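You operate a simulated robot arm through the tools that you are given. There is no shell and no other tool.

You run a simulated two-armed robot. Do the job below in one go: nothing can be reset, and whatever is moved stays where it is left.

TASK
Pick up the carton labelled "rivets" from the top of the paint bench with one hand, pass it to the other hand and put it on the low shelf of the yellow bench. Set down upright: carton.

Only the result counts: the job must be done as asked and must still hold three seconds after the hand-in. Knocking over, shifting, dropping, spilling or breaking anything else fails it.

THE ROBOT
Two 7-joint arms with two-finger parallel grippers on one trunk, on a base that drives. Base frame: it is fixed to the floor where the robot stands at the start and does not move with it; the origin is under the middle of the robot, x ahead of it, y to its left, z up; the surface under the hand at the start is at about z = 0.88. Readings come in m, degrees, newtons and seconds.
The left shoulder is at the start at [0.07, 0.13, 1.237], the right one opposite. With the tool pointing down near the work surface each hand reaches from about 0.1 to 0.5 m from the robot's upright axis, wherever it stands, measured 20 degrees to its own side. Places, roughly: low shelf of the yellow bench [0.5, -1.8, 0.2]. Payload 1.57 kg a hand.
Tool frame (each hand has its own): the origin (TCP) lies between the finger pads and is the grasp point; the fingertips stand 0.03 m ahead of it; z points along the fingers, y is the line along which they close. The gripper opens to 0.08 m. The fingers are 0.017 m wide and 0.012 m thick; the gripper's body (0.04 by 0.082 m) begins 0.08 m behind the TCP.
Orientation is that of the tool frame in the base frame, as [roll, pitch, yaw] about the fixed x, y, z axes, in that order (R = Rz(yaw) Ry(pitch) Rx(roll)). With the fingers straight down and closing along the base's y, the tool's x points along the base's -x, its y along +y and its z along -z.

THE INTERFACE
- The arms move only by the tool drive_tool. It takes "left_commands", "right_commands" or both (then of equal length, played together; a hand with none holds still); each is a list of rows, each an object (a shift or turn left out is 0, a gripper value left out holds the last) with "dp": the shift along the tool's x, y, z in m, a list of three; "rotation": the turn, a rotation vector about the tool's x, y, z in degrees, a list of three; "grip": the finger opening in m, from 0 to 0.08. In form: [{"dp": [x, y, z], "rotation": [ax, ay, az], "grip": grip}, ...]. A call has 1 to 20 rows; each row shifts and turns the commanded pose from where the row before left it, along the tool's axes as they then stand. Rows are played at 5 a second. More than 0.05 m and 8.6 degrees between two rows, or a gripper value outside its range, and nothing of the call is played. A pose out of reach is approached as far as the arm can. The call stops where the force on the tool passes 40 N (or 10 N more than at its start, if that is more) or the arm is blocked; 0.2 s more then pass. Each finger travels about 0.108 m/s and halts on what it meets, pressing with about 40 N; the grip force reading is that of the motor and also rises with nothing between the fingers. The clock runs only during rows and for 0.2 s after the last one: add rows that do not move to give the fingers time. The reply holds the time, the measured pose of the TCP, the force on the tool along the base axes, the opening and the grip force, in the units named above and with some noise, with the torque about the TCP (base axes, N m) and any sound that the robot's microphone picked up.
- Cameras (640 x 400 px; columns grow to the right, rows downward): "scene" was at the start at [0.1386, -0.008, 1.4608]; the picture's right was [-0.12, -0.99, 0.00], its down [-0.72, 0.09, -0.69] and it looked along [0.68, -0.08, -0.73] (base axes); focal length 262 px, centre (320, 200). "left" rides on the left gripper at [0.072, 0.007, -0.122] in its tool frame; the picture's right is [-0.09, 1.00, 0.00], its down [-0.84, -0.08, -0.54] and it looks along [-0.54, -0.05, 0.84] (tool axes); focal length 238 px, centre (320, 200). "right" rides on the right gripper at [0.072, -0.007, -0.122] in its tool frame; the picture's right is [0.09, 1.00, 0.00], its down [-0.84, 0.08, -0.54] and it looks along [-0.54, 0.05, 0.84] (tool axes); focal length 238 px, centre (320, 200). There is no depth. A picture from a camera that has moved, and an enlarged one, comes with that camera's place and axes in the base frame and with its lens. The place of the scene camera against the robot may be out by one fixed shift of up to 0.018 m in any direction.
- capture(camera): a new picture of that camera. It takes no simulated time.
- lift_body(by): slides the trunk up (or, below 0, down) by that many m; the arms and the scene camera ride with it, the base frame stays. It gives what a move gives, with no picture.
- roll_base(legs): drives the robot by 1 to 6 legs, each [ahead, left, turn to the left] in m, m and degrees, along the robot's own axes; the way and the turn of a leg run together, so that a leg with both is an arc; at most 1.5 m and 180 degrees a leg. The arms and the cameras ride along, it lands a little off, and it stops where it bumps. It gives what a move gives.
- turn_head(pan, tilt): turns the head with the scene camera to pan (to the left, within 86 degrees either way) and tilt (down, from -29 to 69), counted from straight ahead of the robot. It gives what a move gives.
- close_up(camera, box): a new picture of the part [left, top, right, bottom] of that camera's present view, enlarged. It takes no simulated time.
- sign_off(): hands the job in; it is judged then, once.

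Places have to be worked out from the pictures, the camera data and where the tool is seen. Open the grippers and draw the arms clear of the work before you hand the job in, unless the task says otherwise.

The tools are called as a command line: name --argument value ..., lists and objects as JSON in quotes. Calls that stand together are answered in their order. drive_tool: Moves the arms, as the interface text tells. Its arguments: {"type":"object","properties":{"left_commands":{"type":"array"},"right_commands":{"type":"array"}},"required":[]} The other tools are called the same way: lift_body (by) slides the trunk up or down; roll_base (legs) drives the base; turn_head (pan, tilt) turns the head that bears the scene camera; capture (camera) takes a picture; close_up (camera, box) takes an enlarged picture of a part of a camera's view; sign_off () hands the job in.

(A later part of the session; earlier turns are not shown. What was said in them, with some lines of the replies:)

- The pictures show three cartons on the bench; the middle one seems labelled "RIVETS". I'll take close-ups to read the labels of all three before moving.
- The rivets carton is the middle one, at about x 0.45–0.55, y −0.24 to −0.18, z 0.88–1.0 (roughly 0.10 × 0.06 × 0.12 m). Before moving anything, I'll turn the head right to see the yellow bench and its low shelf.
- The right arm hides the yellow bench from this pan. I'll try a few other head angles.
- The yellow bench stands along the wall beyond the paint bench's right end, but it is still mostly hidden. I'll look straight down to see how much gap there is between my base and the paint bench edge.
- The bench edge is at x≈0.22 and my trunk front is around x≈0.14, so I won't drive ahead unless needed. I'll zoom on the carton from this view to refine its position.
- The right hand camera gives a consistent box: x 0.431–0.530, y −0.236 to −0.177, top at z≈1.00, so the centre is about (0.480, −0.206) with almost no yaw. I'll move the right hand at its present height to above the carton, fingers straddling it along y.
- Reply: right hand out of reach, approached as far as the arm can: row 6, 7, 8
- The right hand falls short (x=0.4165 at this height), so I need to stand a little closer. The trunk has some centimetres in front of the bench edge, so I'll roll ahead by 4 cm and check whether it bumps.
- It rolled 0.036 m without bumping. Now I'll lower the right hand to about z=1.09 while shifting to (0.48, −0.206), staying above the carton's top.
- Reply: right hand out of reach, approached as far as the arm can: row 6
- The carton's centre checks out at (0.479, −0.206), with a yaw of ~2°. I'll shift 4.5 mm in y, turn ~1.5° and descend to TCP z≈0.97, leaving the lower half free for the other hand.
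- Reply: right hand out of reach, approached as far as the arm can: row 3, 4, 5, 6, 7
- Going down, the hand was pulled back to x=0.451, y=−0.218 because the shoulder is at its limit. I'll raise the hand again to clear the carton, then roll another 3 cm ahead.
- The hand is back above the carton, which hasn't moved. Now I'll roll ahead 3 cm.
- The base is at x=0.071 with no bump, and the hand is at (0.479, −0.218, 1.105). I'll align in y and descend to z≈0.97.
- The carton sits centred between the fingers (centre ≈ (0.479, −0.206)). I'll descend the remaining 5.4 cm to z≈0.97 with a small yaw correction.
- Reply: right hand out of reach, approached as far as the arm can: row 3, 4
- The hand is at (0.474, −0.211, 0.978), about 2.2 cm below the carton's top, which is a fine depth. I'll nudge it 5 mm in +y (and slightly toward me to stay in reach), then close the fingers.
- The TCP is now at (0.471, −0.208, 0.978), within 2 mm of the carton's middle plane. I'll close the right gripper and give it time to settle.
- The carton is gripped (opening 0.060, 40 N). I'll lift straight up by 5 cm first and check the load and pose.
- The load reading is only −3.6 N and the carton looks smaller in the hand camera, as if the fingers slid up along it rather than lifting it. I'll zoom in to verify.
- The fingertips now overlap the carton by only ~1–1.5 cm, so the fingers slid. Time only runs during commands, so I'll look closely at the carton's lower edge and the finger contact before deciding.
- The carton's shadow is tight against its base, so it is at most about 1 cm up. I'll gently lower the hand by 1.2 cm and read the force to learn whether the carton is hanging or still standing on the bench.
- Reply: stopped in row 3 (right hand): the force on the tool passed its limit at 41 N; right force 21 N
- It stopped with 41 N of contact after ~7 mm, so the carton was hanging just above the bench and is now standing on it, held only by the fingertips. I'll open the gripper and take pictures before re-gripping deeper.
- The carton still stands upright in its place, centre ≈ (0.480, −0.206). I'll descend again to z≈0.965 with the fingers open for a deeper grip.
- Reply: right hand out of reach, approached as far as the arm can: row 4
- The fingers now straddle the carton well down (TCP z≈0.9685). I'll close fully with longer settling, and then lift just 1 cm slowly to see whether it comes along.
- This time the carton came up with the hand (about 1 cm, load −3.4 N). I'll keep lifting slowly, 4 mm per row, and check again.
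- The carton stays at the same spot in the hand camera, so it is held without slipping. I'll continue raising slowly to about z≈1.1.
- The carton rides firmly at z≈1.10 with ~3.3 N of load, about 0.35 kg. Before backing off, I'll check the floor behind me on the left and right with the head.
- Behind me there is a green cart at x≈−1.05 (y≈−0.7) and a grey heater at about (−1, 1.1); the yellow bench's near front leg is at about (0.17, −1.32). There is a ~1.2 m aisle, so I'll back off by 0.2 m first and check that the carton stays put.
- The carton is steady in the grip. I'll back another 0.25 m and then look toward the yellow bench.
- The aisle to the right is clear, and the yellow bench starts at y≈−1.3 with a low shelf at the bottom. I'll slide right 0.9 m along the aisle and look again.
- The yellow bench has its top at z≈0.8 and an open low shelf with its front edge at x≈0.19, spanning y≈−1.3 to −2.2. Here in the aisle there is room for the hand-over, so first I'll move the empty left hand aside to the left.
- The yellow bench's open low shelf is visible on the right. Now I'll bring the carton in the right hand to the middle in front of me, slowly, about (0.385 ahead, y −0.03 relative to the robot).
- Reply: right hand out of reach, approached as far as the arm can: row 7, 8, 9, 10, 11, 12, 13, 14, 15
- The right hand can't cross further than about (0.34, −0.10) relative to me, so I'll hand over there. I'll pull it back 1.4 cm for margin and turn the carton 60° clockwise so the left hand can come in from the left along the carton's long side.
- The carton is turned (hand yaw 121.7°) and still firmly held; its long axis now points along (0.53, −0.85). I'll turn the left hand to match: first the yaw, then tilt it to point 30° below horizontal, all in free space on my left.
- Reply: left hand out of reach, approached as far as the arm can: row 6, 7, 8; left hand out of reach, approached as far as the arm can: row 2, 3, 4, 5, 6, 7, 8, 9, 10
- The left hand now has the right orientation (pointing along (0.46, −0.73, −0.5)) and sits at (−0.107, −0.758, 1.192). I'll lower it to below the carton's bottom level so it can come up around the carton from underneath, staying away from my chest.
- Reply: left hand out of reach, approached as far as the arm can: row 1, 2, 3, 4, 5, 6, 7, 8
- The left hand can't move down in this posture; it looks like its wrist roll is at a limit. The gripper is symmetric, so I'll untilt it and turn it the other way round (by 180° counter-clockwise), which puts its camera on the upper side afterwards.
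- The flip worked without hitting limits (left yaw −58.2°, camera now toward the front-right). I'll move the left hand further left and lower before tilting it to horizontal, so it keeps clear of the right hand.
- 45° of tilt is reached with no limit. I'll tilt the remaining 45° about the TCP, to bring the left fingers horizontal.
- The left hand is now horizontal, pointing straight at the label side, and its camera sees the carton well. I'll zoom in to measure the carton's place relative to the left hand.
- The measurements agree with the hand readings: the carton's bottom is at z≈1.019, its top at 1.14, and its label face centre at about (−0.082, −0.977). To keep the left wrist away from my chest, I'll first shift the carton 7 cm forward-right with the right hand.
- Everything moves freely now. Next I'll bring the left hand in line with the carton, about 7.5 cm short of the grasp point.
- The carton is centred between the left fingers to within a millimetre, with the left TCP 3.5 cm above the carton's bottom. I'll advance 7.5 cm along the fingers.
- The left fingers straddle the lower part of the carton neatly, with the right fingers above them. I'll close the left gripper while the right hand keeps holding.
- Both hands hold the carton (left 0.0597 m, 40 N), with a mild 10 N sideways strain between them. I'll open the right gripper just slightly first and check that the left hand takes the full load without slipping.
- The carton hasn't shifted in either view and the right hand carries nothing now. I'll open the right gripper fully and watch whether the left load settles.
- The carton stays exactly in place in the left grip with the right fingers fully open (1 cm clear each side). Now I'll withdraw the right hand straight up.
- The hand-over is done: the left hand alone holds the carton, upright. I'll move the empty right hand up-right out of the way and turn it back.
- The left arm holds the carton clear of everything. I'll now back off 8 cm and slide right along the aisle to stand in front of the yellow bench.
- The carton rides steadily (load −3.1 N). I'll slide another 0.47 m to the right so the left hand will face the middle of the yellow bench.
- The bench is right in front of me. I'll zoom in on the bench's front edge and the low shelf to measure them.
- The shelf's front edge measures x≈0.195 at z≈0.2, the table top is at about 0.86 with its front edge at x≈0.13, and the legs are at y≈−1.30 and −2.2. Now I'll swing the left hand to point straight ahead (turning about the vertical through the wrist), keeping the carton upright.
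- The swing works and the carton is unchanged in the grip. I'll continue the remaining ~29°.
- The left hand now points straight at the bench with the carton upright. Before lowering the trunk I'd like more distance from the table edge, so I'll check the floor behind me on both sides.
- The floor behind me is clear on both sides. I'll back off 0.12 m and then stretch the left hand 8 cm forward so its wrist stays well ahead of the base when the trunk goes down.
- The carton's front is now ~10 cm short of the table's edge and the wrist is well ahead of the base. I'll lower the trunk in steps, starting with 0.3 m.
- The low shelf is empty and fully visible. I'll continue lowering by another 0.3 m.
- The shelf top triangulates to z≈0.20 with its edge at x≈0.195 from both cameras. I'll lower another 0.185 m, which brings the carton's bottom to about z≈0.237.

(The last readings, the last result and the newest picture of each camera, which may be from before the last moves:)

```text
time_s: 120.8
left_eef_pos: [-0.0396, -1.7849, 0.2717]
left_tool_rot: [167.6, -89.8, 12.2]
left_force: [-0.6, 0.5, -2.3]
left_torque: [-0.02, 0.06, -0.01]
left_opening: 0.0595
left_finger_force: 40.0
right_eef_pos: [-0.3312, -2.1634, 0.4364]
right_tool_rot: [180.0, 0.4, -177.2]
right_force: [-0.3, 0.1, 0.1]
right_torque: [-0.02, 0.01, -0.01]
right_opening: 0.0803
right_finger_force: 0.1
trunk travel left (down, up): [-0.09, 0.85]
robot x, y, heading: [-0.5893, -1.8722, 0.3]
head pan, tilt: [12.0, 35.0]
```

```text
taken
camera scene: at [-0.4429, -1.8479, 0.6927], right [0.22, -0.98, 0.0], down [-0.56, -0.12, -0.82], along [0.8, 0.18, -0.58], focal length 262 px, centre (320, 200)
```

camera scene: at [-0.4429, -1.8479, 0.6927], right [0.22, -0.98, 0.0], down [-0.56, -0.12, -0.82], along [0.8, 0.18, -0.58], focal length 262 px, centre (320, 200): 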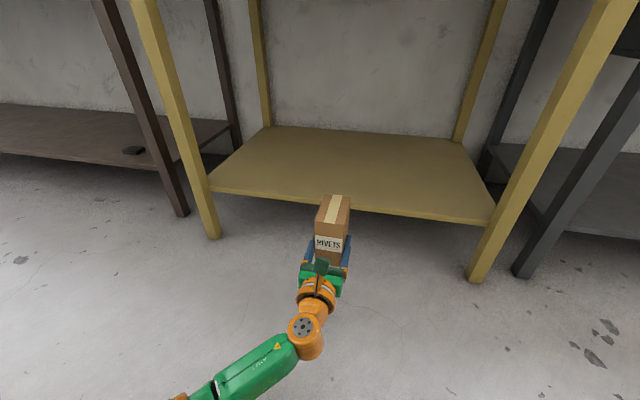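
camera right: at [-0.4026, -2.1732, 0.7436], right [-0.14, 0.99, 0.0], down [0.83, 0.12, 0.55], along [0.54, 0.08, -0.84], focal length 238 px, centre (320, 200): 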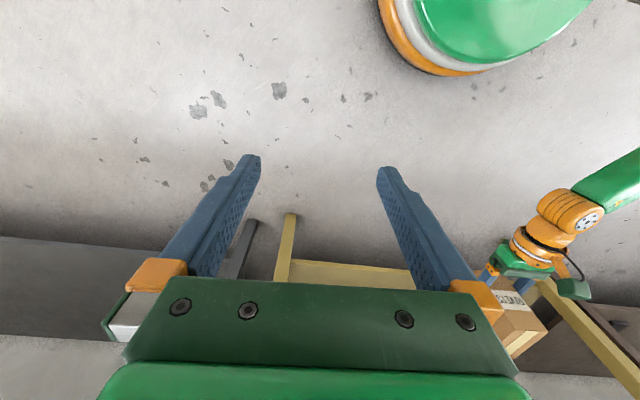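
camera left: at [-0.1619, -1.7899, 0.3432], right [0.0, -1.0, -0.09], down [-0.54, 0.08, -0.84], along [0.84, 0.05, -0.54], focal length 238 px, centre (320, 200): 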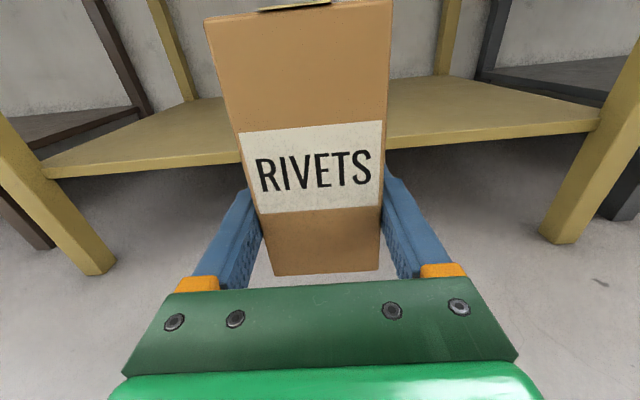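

I'll zoom in on the shelf's front edge from the left hand's camera to pin down its height before driving in.

close_up --camera "left" --box '[0, 60, 260, 220]'

close_up --camera "left" --box '[380, 60, 640, 220]'

close_up --camera "scene" --box '[180, 110, 520, 300]'

```text
2.46 times, centred on (130, 140) of left
camera zoom: at [-0.1619, -1.7899, 0.3431], right [0.0, -1.0, -0.09], down [-0.54, 0.08, -0.84], along [0.84, 0.05, -0.54], focal length 587 px, centre (788, 348)
```

zoom: 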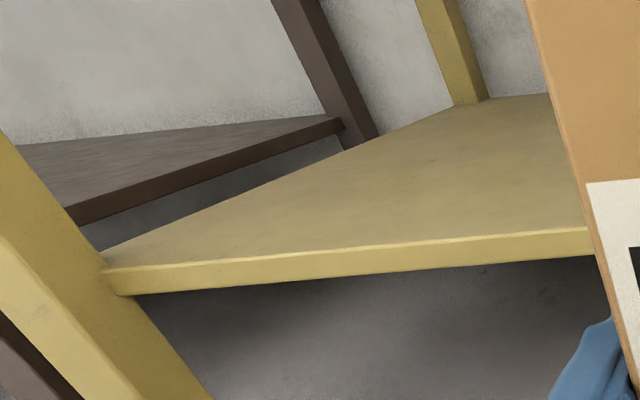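

```text
2.46 times, centred on (510, 140) of left
camera zoom: at [-0.1619, -1.7899, 0.3431], right [0.0, -1.0, -0.09], down [-0.54, 0.08, -0.84], along [0.84, 0.05, -0.54], focal length 587 px, centre (-148, 348)
```

zoom: 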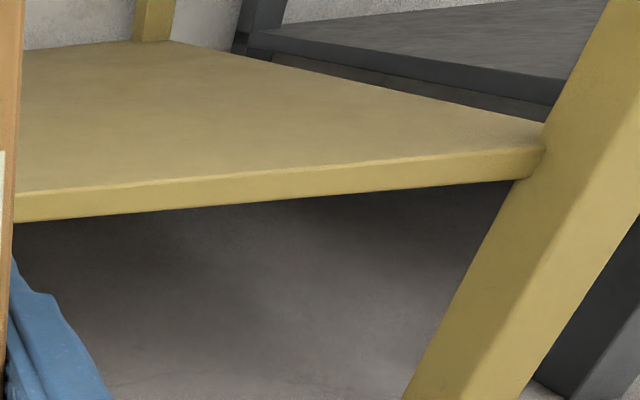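

```text
1.88 times, centred on (350, 205) of scene
camera zoom: at [-0.4429, -1.8479, 0.6927], right [0.22, -0.98, 0.0], down [-0.56, -0.12, -0.82], along [0.8, 0.18, -0.58], focal length 494 px, centre (264, 191)
```

zoom: 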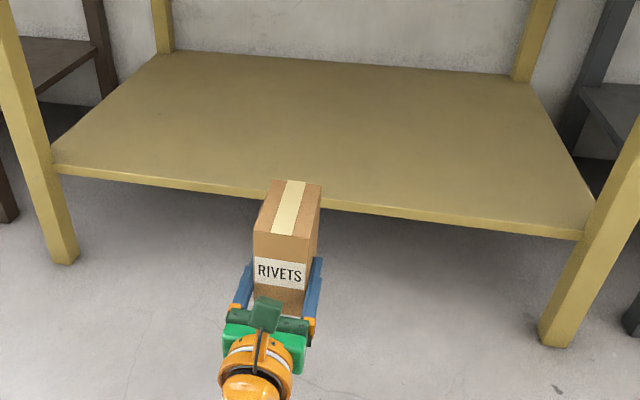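

The shelf's top works out nearer z≈0.218, while the carton's bottom is at about 0.235, so I'll raise the trunk 3 cm for a safe entry, and then drive ahead in two steps.

lift_body --by 0.03

roll_base --legs '[[0.15, 0, -0.4]]'

capture --camera "scene"

capture --camera "left"

capture --camera "right"

```text
time_s: 121.6
left_eef_pos: [-0.04, -1.7837, 0.3015]
left_tool_rot: [171.7, -89.8, 8.0]
left_force: [-0.5, 0.1, -3.5]
left_torque: [-0.02, 0.04, 0.0]
left_opening: 0.0596
left_finger_force: 39.5
right_eef_pos: [-0.3305, -2.1637, 0.4675]
right_tool_rot: [179.9, 0.5, -177.2]
right_force: [-0.2, -0.6, 0.5]
right_torque: [0.01, 0.01, 0.0]
right_opening: 0.0799
right_finger_force: 0.1
trunk travel left (down, up): [-0.12, 0.82]
robot x, y, heading: [-0.5872, -1.8692, 0.3]
head pan, tilt: [12.0, 35.0]
```

```text
time_s: 123.0
left_eef_pos: [0.1104, -1.7863, 0.3011]
left_tool_rot: [169.0, -89.9, 10.2]
left_force: [0.8, -0.7, -3.2]
left_torque: [0.0, 0.06, -0.02]
left_opening: 0.0597
left_finger_force: 39.8
right_eef_pos: [-0.1826, -2.1645, 0.4671]
right_tool_rot: [180.0, 0.5, -177.6]
right_force: [0.7, -0.3, -0.1]
right_torque: [-0.02, 0.01, -0.01]
right_opening: 0.0801
right_finger_force: 0.0
trunk travel left (down, up): [-0.12, 0.82]
robot x, y, heading: [-0.4385, -1.8682, 0.0]
head pan, tilt: [12.0, 35.0]
```

```text
taken
camera scene: at [-0.293, -1.8481, 0.7228], right [0.21, -0.98, 0.0], down [-0.56, -0.12, -0.82], along [0.8, 0.17, -0.57], focal length 262 px, centre (320, 200)
```

scene: 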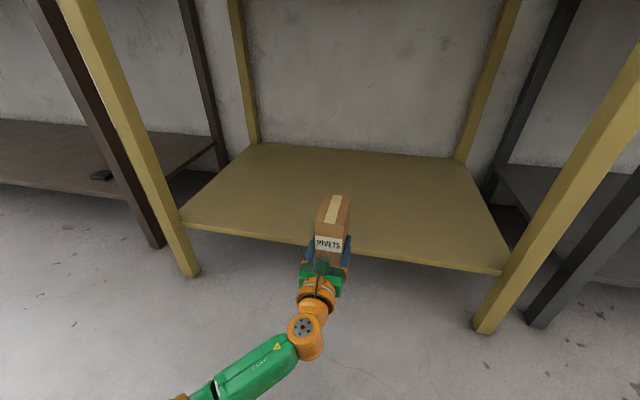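

```text
taken
camera left: at [-0.0116, -1.7921, 0.3731], right [-0.01, -1.0, -0.09], down [-0.54, 0.08, -0.84], along [0.84, 0.04, -0.54], focal length 238 px, centre (320, 200)
```

left: 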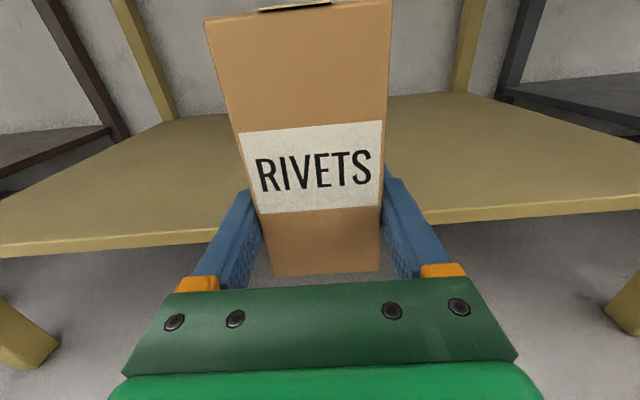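

```text
taken
camera right: at [-0.2551, -2.1738, 0.5886], right [-0.13, 0.99, 0.0], down [0.83, 0.11, 0.55], along [0.54, 0.07, -0.84], focal length 238 px, centre (320, 200)
```

right: 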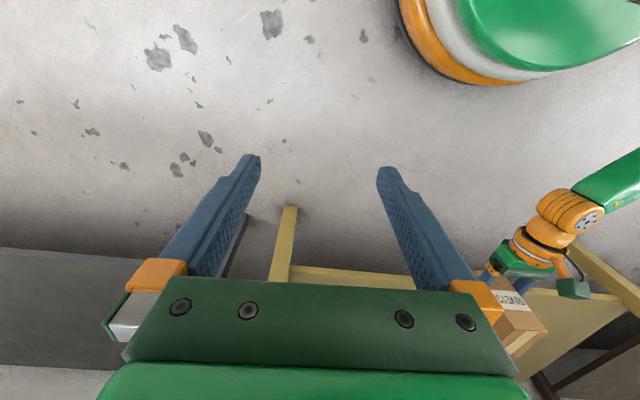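

The carton is approaching the shelf edge well centred between the legs, with its bottom at z≈0.265, above the shelf. I'll drive the remaining 0.15 m in.

roll_base --legs '[[0.15, 0, 0]]'

capture --camera "scene"

capture --camera "left"

```text
time_s: 124.3
left_eef_pos: [0.2589, -1.7868, 0.3002]
left_tool_rot: [172.0, -89.9, 7.2]
left_force: [-0.1, -0.4, -3.8]
left_torque: [0.04, 0.07, -0.02]
left_opening: 0.0597
left_finger_force: 40.2
right_eef_pos: [-0.036, -2.1651, 0.4656]
right_tool_rot: [180.0, 0.6, -177.9]
right_force: [0.5, 0.1, -0.8]
right_torque: [0.0, 0.02, 0.04]
right_opening: 0.0799
right_finger_force: 0.1
trunk travel left (down, up): [-0.12, 0.82]
robot x, y, heading: [-0.2889, -1.8673, 0.1]
head pan, tilt: [12.0, 35.0]
```

```text
taken
camera scene: at [-0.145, -1.8483, 0.7228], right [0.21, -0.98, 0.0], down [-0.56, -0.12, -0.82], along [0.8, 0.17, -0.57], focal length 262 px, centre (320, 200)
```

scene: 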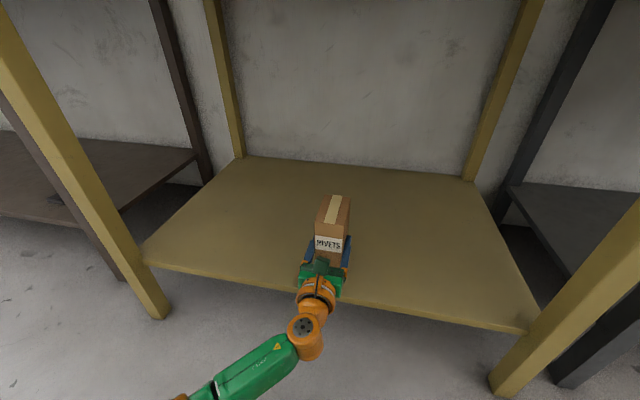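

```text
taken
camera left: at [0.1364, -1.7928, 0.3731], right [-0.01, -1.0, -0.09], down [-0.54, 0.08, -0.84], along [0.84, 0.04, -0.54], focal length 238 px, centre (320, 200)
```

left: 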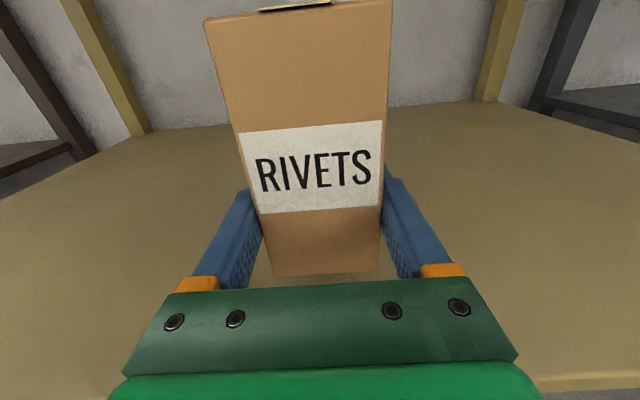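

The carton is over the shelf, with its centre at x≈0.28 and front face ~4 cm inside the edge. I'll lower the trunk 3 cm and then feel for the shelf with small arm steps.

lift_body --by -0.03

drive_tool --left_commands '[{"dp": [-0.003, 0, 0]}, {"dp": [-0.003, 0, 0]}, {"dp": [0, 0, 0]}]'

capture --camera "scene"

```text
time_s: 125.1
left_eef_pos: [0.2579, -1.7874, 0.2701]
left_tool_rot: [169.7, -89.9, 9.7]
left_force: [0.4, -0.9, -4.6]
left_torque: [-0.02, 0.05, 0.03]
left_opening: 0.0598
left_finger_force: 39.4
right_eef_pos: [-0.0356, -2.1662, 0.4367]
right_tool_rot: [180.0, 0.5, -177.7]
right_force: [0.1, 0.4, 0.6]
right_torque: [-0.01, -0.01, -0.01]
right_opening: 0.0798
right_finger_force: 0.1
trunk travel left (down, up): [-0.09, 0.85]
robot x, y, heading: [-0.2938, -1.8699, 0.0]
head pan, tilt: [12.0, 35.0]
```

```text
time_s: 125.9
left_eef_pos: [0.259, -1.7868, 0.2656]
left_tool_rot: [169.1, -89.9, 10.2]
left_force: [0.1, 0.4, -3.7]
left_torque: [0.02, 0.09, 0.02]
left_opening: 0.0598
left_finger_force: 40.2
right_eef_pos: [-0.0345, -2.165, 0.4375]
right_tool_rot: [-180.0, 0.6, -177.7]
right_force: [-0.4, 0.4, -0.2]
right_torque: [0.01, -0.01, 0.02]
right_opening: 0.08
right_finger_force: 0.0
trunk travel left (down, up): [-0.09, 0.85]
robot x, y, heading: [-0.2904, -1.8671, 0.2]
head pan, tilt: [12.0, 35.0]
```

```text
taken
camera scene: at [-0.1451, -1.8483, 0.6928], right [0.21, -0.98, 0.0], down [-0.56, -0.12, -0.82], along [0.8, 0.17, -0.57], focal length 262 px, centre (320, 200)
```

scene: 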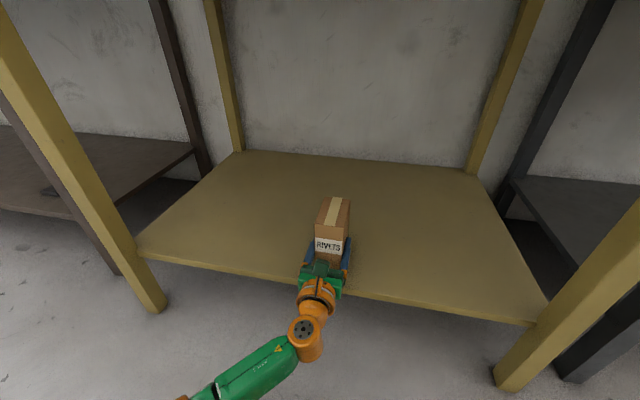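

There is no contact yet (bottom ≈0.229, load still −3.7 N). I'll continue down in 2 mm steps.

drive_tool --left_commands '[{"dp": [-0.002, 0, 0]}, {"dp": [-0.002, 0, 0]}, {"dp": [-0.002, 0, 0]}, {"dp": [0, 0, 0]}]'

drive_tool --left_commands '[{"dp": [-0.002, 0, 0]}, {"dp": [-0.002, 0, 0]}, {"dp": [0, 0, 0]}]'

close_up --camera "scene" --box '[270, 170, 390, 310]'

```text
time_s: 126.9
left_eef_pos: [0.2591, -1.787, 0.259]
left_tool_rot: [168.0, -89.9, 11.2]
left_force: [0.5, 0.6, -3.6]
left_torque: [-0.01, 0.11, 0.01]
left_opening: 0.0599
left_finger_force: 40.2
right_eef_pos: [-0.0345, -2.1654, 0.4367]
right_tool_rot: [-179.9, 0.5, -177.7]
right_force: [0.2, -0.2, 0.4]
right_torque: [0.01, -0.02, -0.01]
right_opening: 0.0801
right_finger_force: 0.0
trunk travel left (down, up): [-0.09, 0.85]
robot x, y, heading: [-0.2957, -1.8676, -0.0]
head pan, tilt: [12.0, 35.0]
```

```text
time_s: 127.7
left_eef_pos: [0.259, -1.7877, 0.2579]
left_tool_rot: [2.8, -89.7, 176.4]
left_force: [2.9, 0.1, 6.4]
left_torque: [-0.3, -0.69, 0.08]
left_opening: 0.0599
left_finger_force: 40.1
right_eef_pos: [-0.0371, -2.1655, 0.4387]
right_tool_rot: [-179.9, 0.7, -177.6]
right_force: [0.2, 0.0, 0.1]
right_torque: [0.03, 0.03, -0.04]
right_opening: 0.0797
right_finger_force: 0.0
trunk travel left (down, up): [-0.09, 0.85]
robot x, y, heading: [-0.2891, -1.8678, 0.1]
head pan, tilt: [12.0, 35.0]
```

```text
2.86 times, centred on (330, 240) of scene
camera zoom: at [-0.1466, -1.8485, 0.6933], right [0.21, -0.98, 0.0], down [-0.56, -0.12, -0.82], along [0.8, 0.17, -0.57], focal length 749 px, centre (291, 86)
```

zoom: 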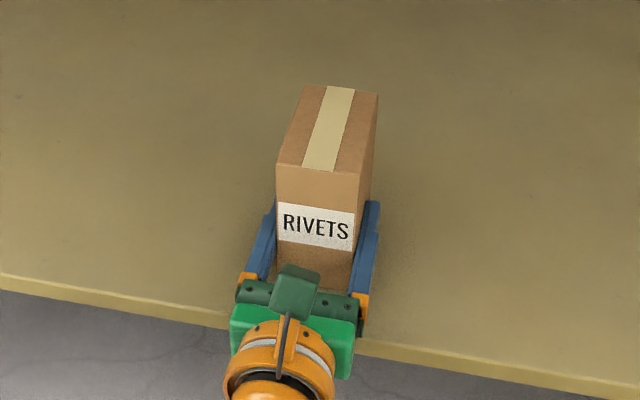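

Contact: the force rose to +6.4 N, so the carton stands on the shelf (top ≈0.221), upright and fully inside the edge. I'll open the left gripper gently.

drive_tool --left_commands '[{"grip": 0.06}, {"grip": 0.063}, {"grip": 0.068}, {"grip": 0.075}, {"grip": 0.08}, {"grip": 0.08}, {"grip": 0.08}]'

capture --camera "left"

close_up --camera "scene" --box '[270, 170, 390, 310]'

```text
time_s: 129.3
left_eef_pos: [0.2595, -1.7873, 0.2564]
left_tool_rot: [-179.6, -90.0, -1.0]
left_force: [-1.0, -1.3, 0.2]
left_torque: [0.0, 0.0, 0.01]
left_opening: 0.0803
left_finger_force: 0.1
right_eef_pos: [-0.0351, -2.1655, 0.437]
right_tool_rot: [-180.0, 0.6, -177.7]
right_force: [0.1, 0.4, -0.5]
right_torque: [-0.03, 0.01, 0.01]
right_opening: 0.08
right_finger_force: 0.0
trunk travel left (down, up): [-0.09, 0.85]
robot x, y, heading: [-0.2927, -1.8626, -0.1]
head pan, tilt: [12.0, 35.0]
```

```text
taken
camera left: at [0.1361, -1.7929, 0.3278], right [-0.01, -1.0, -0.09], down [-0.54, 0.08, -0.84], along [0.84, 0.04, -0.54], focal length 238 px, centre (320, 200)
```

left: 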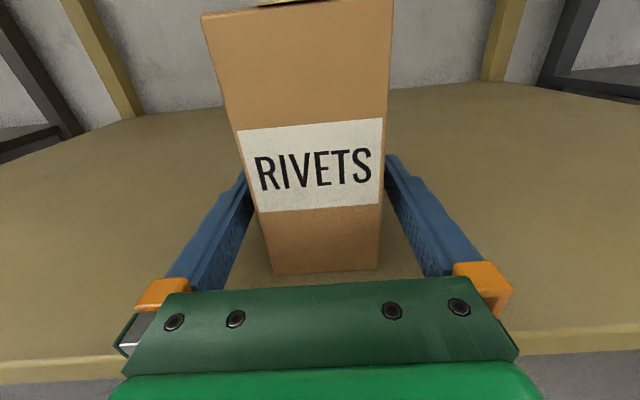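

```text
2.86 times, centred on (330, 240) of scene
camera zoom: at [-0.1456, -1.8484, 0.6929], right [0.21, -0.98, 0.0], down [-0.56, -0.12, -0.82], along [0.8, 0.17, -0.57], focal length 749 px, centre (291, 86)
```

zoom: 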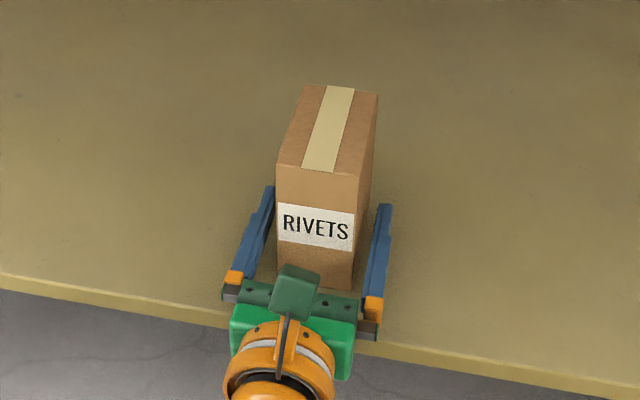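

The carton stands free and upright, with the fingers 1 cm clear on both sides. I'll draw the left hand straight back with the arm, 9 cm.

drive_tool --left_commands '[{"dp": [0, 0, -0.008]}, {"dp": [0, 0, -0.012]}, {"dp": [0, 0, -0.015]}, {"dp": [0, 0, -0.015]}, {"dp": [0, 0, -0.015]}, {"dp": [0, 0, -0.015]}, {"dp": [0, 0, -0.01]}, {"dp": [0, 0, 0]}]'

capture --camera "left"

capture --camera "scene"

```text
time_s: 131.1
left_eef_pos: [0.1684, -1.7874, 0.256]
left_tool_rot: [171.4, -89.9, 7.9]
left_force: [-0.2, -0.3, -0.4]
left_torque: [-0.02, -0.01, 0.0]
left_opening: 0.08
left_finger_force: 0.1
right_eef_pos: [-0.0358, -2.1652, 0.4365]
right_tool_rot: [179.9, 0.6, -177.6]
right_force: [0.2, -0.8, -0.6]
right_torque: [0.02, -0.04, -0.01]
right_opening: 0.0801
right_finger_force: 0.1
trunk travel left (down, up): [-0.09, 0.85]
robot x, y, heading: [-0.2908, -1.8653, -0.2]
head pan, tilt: [12.0, 35.0]
```

```text
taken
camera left: at [0.046, -1.792, 0.3273], right [-0.01, -1.0, -0.09], down [-0.54, 0.08, -0.84], along [0.84, 0.04, -0.54], focal length 238 px, centre (320, 200)
```

left: 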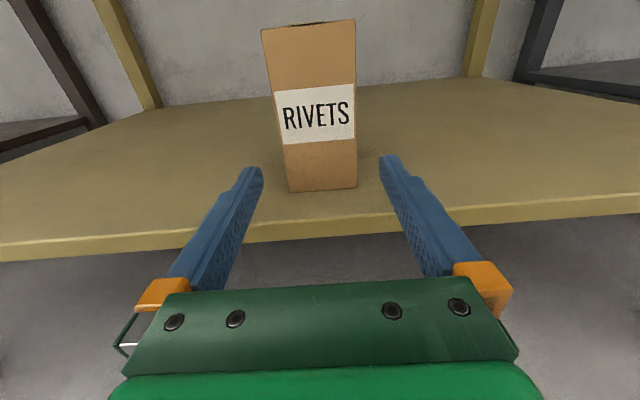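

```text
taken
camera scene: at [-0.1456, -1.8484, 0.6929], right [0.21, -0.98, 0.0], down [-0.56, -0.12, -0.82], along [0.8, 0.17, -0.57], focal length 262 px, centre (320, 200)
```

scene: 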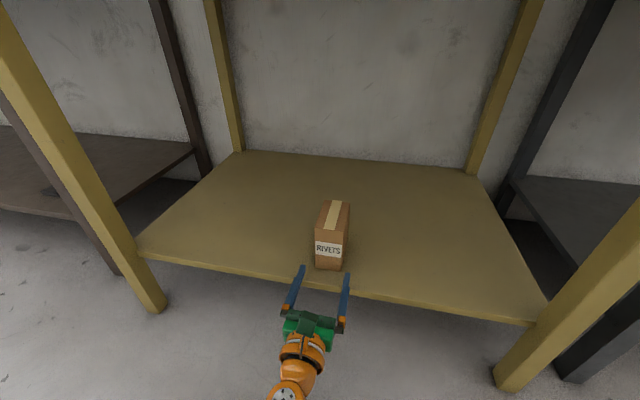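

The carton stands upright on the low shelf, entirely inside its edge, and the left hand is free. I'll back the base off by 0.25 m to draw the arms clear.

roll_base --legs '[[-0.25, 0, 0]]'

capture --camera "scene"

capture --camera "left"

```text
time_s: 132.9
left_eef_pos: [-0.081, -1.7851, 0.2564]
left_tool_rot: [-8.5, -89.9, -172.2]
left_force: [0.0, 0.0, 0.4]
left_torque: [0.01, 0.03, 0.01]
left_opening: 0.08
left_finger_force: 0.1
right_eef_pos: [-0.2869, -2.1655, 0.4376]
right_tool_rot: [179.9, 0.6, -177.7]
right_force: [-0.1, -0.3, -0.6]
right_torque: [-0.01, 0.01, -0.01]
right_opening: 0.0802
right_finger_force: 0.1
trunk travel left (down, up): [-0.09, 0.85]
robot x, y, heading: [-0.5457, -1.8667, 0.0]
head pan, tilt: [12.0, 35.0]
```

```text
taken
camera scene: at [-0.3963, -1.8482, 0.6929], right [0.21, -0.98, 0.0], down [-0.56, -0.12, -0.82], along [0.8, 0.17, -0.57], focal length 262 px, centre (320, 200)
```

scene: 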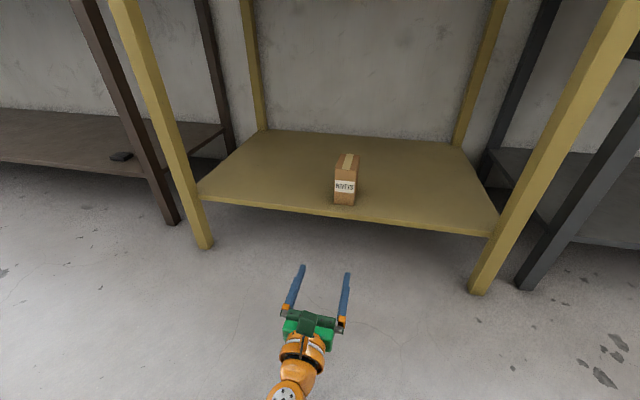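

```text
taken
camera left: at [-0.2045, -1.7918, 0.3274], right [-0.01, -1.0, -0.09], down [-0.54, 0.08, -0.84], along [0.84, 0.04, -0.54], focal length 238 px, centre (320, 200)
```

left: 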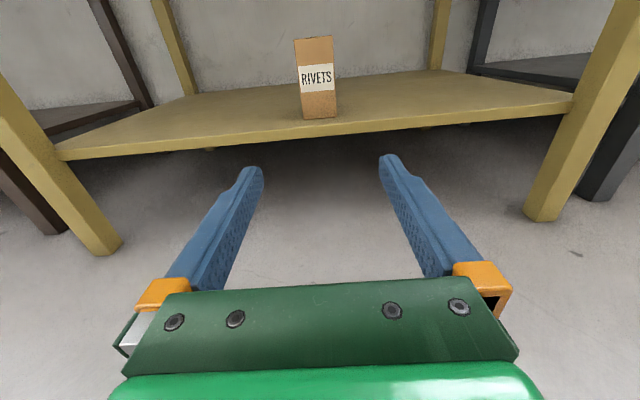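

The rivets carton stands upright and undisturbed on the low shelf of the yellow bench. Both grippers are open and both arms are well clear, so I hand the job in.

sign_off

```text
The job is handed in.
```

The "rivets" carton is standing upright on the low shelf of the yellow bench, about 4 cm inside the front edge, and the job is handed in. I picked it up from the paint bench with the right hand, passed it to the left hand in the aisle, and set it down with the left.

- **First lift:** The fingers slid up the carton, which rose less than a centimetre and came back down on the bench upright. I re-gripped deeper, and it held firmly from then on.
- **Everything else:** I saw nothing else touched or moved on either bench.
- **At hand-in:** Both grippers were open and both arms were clear of the bench.
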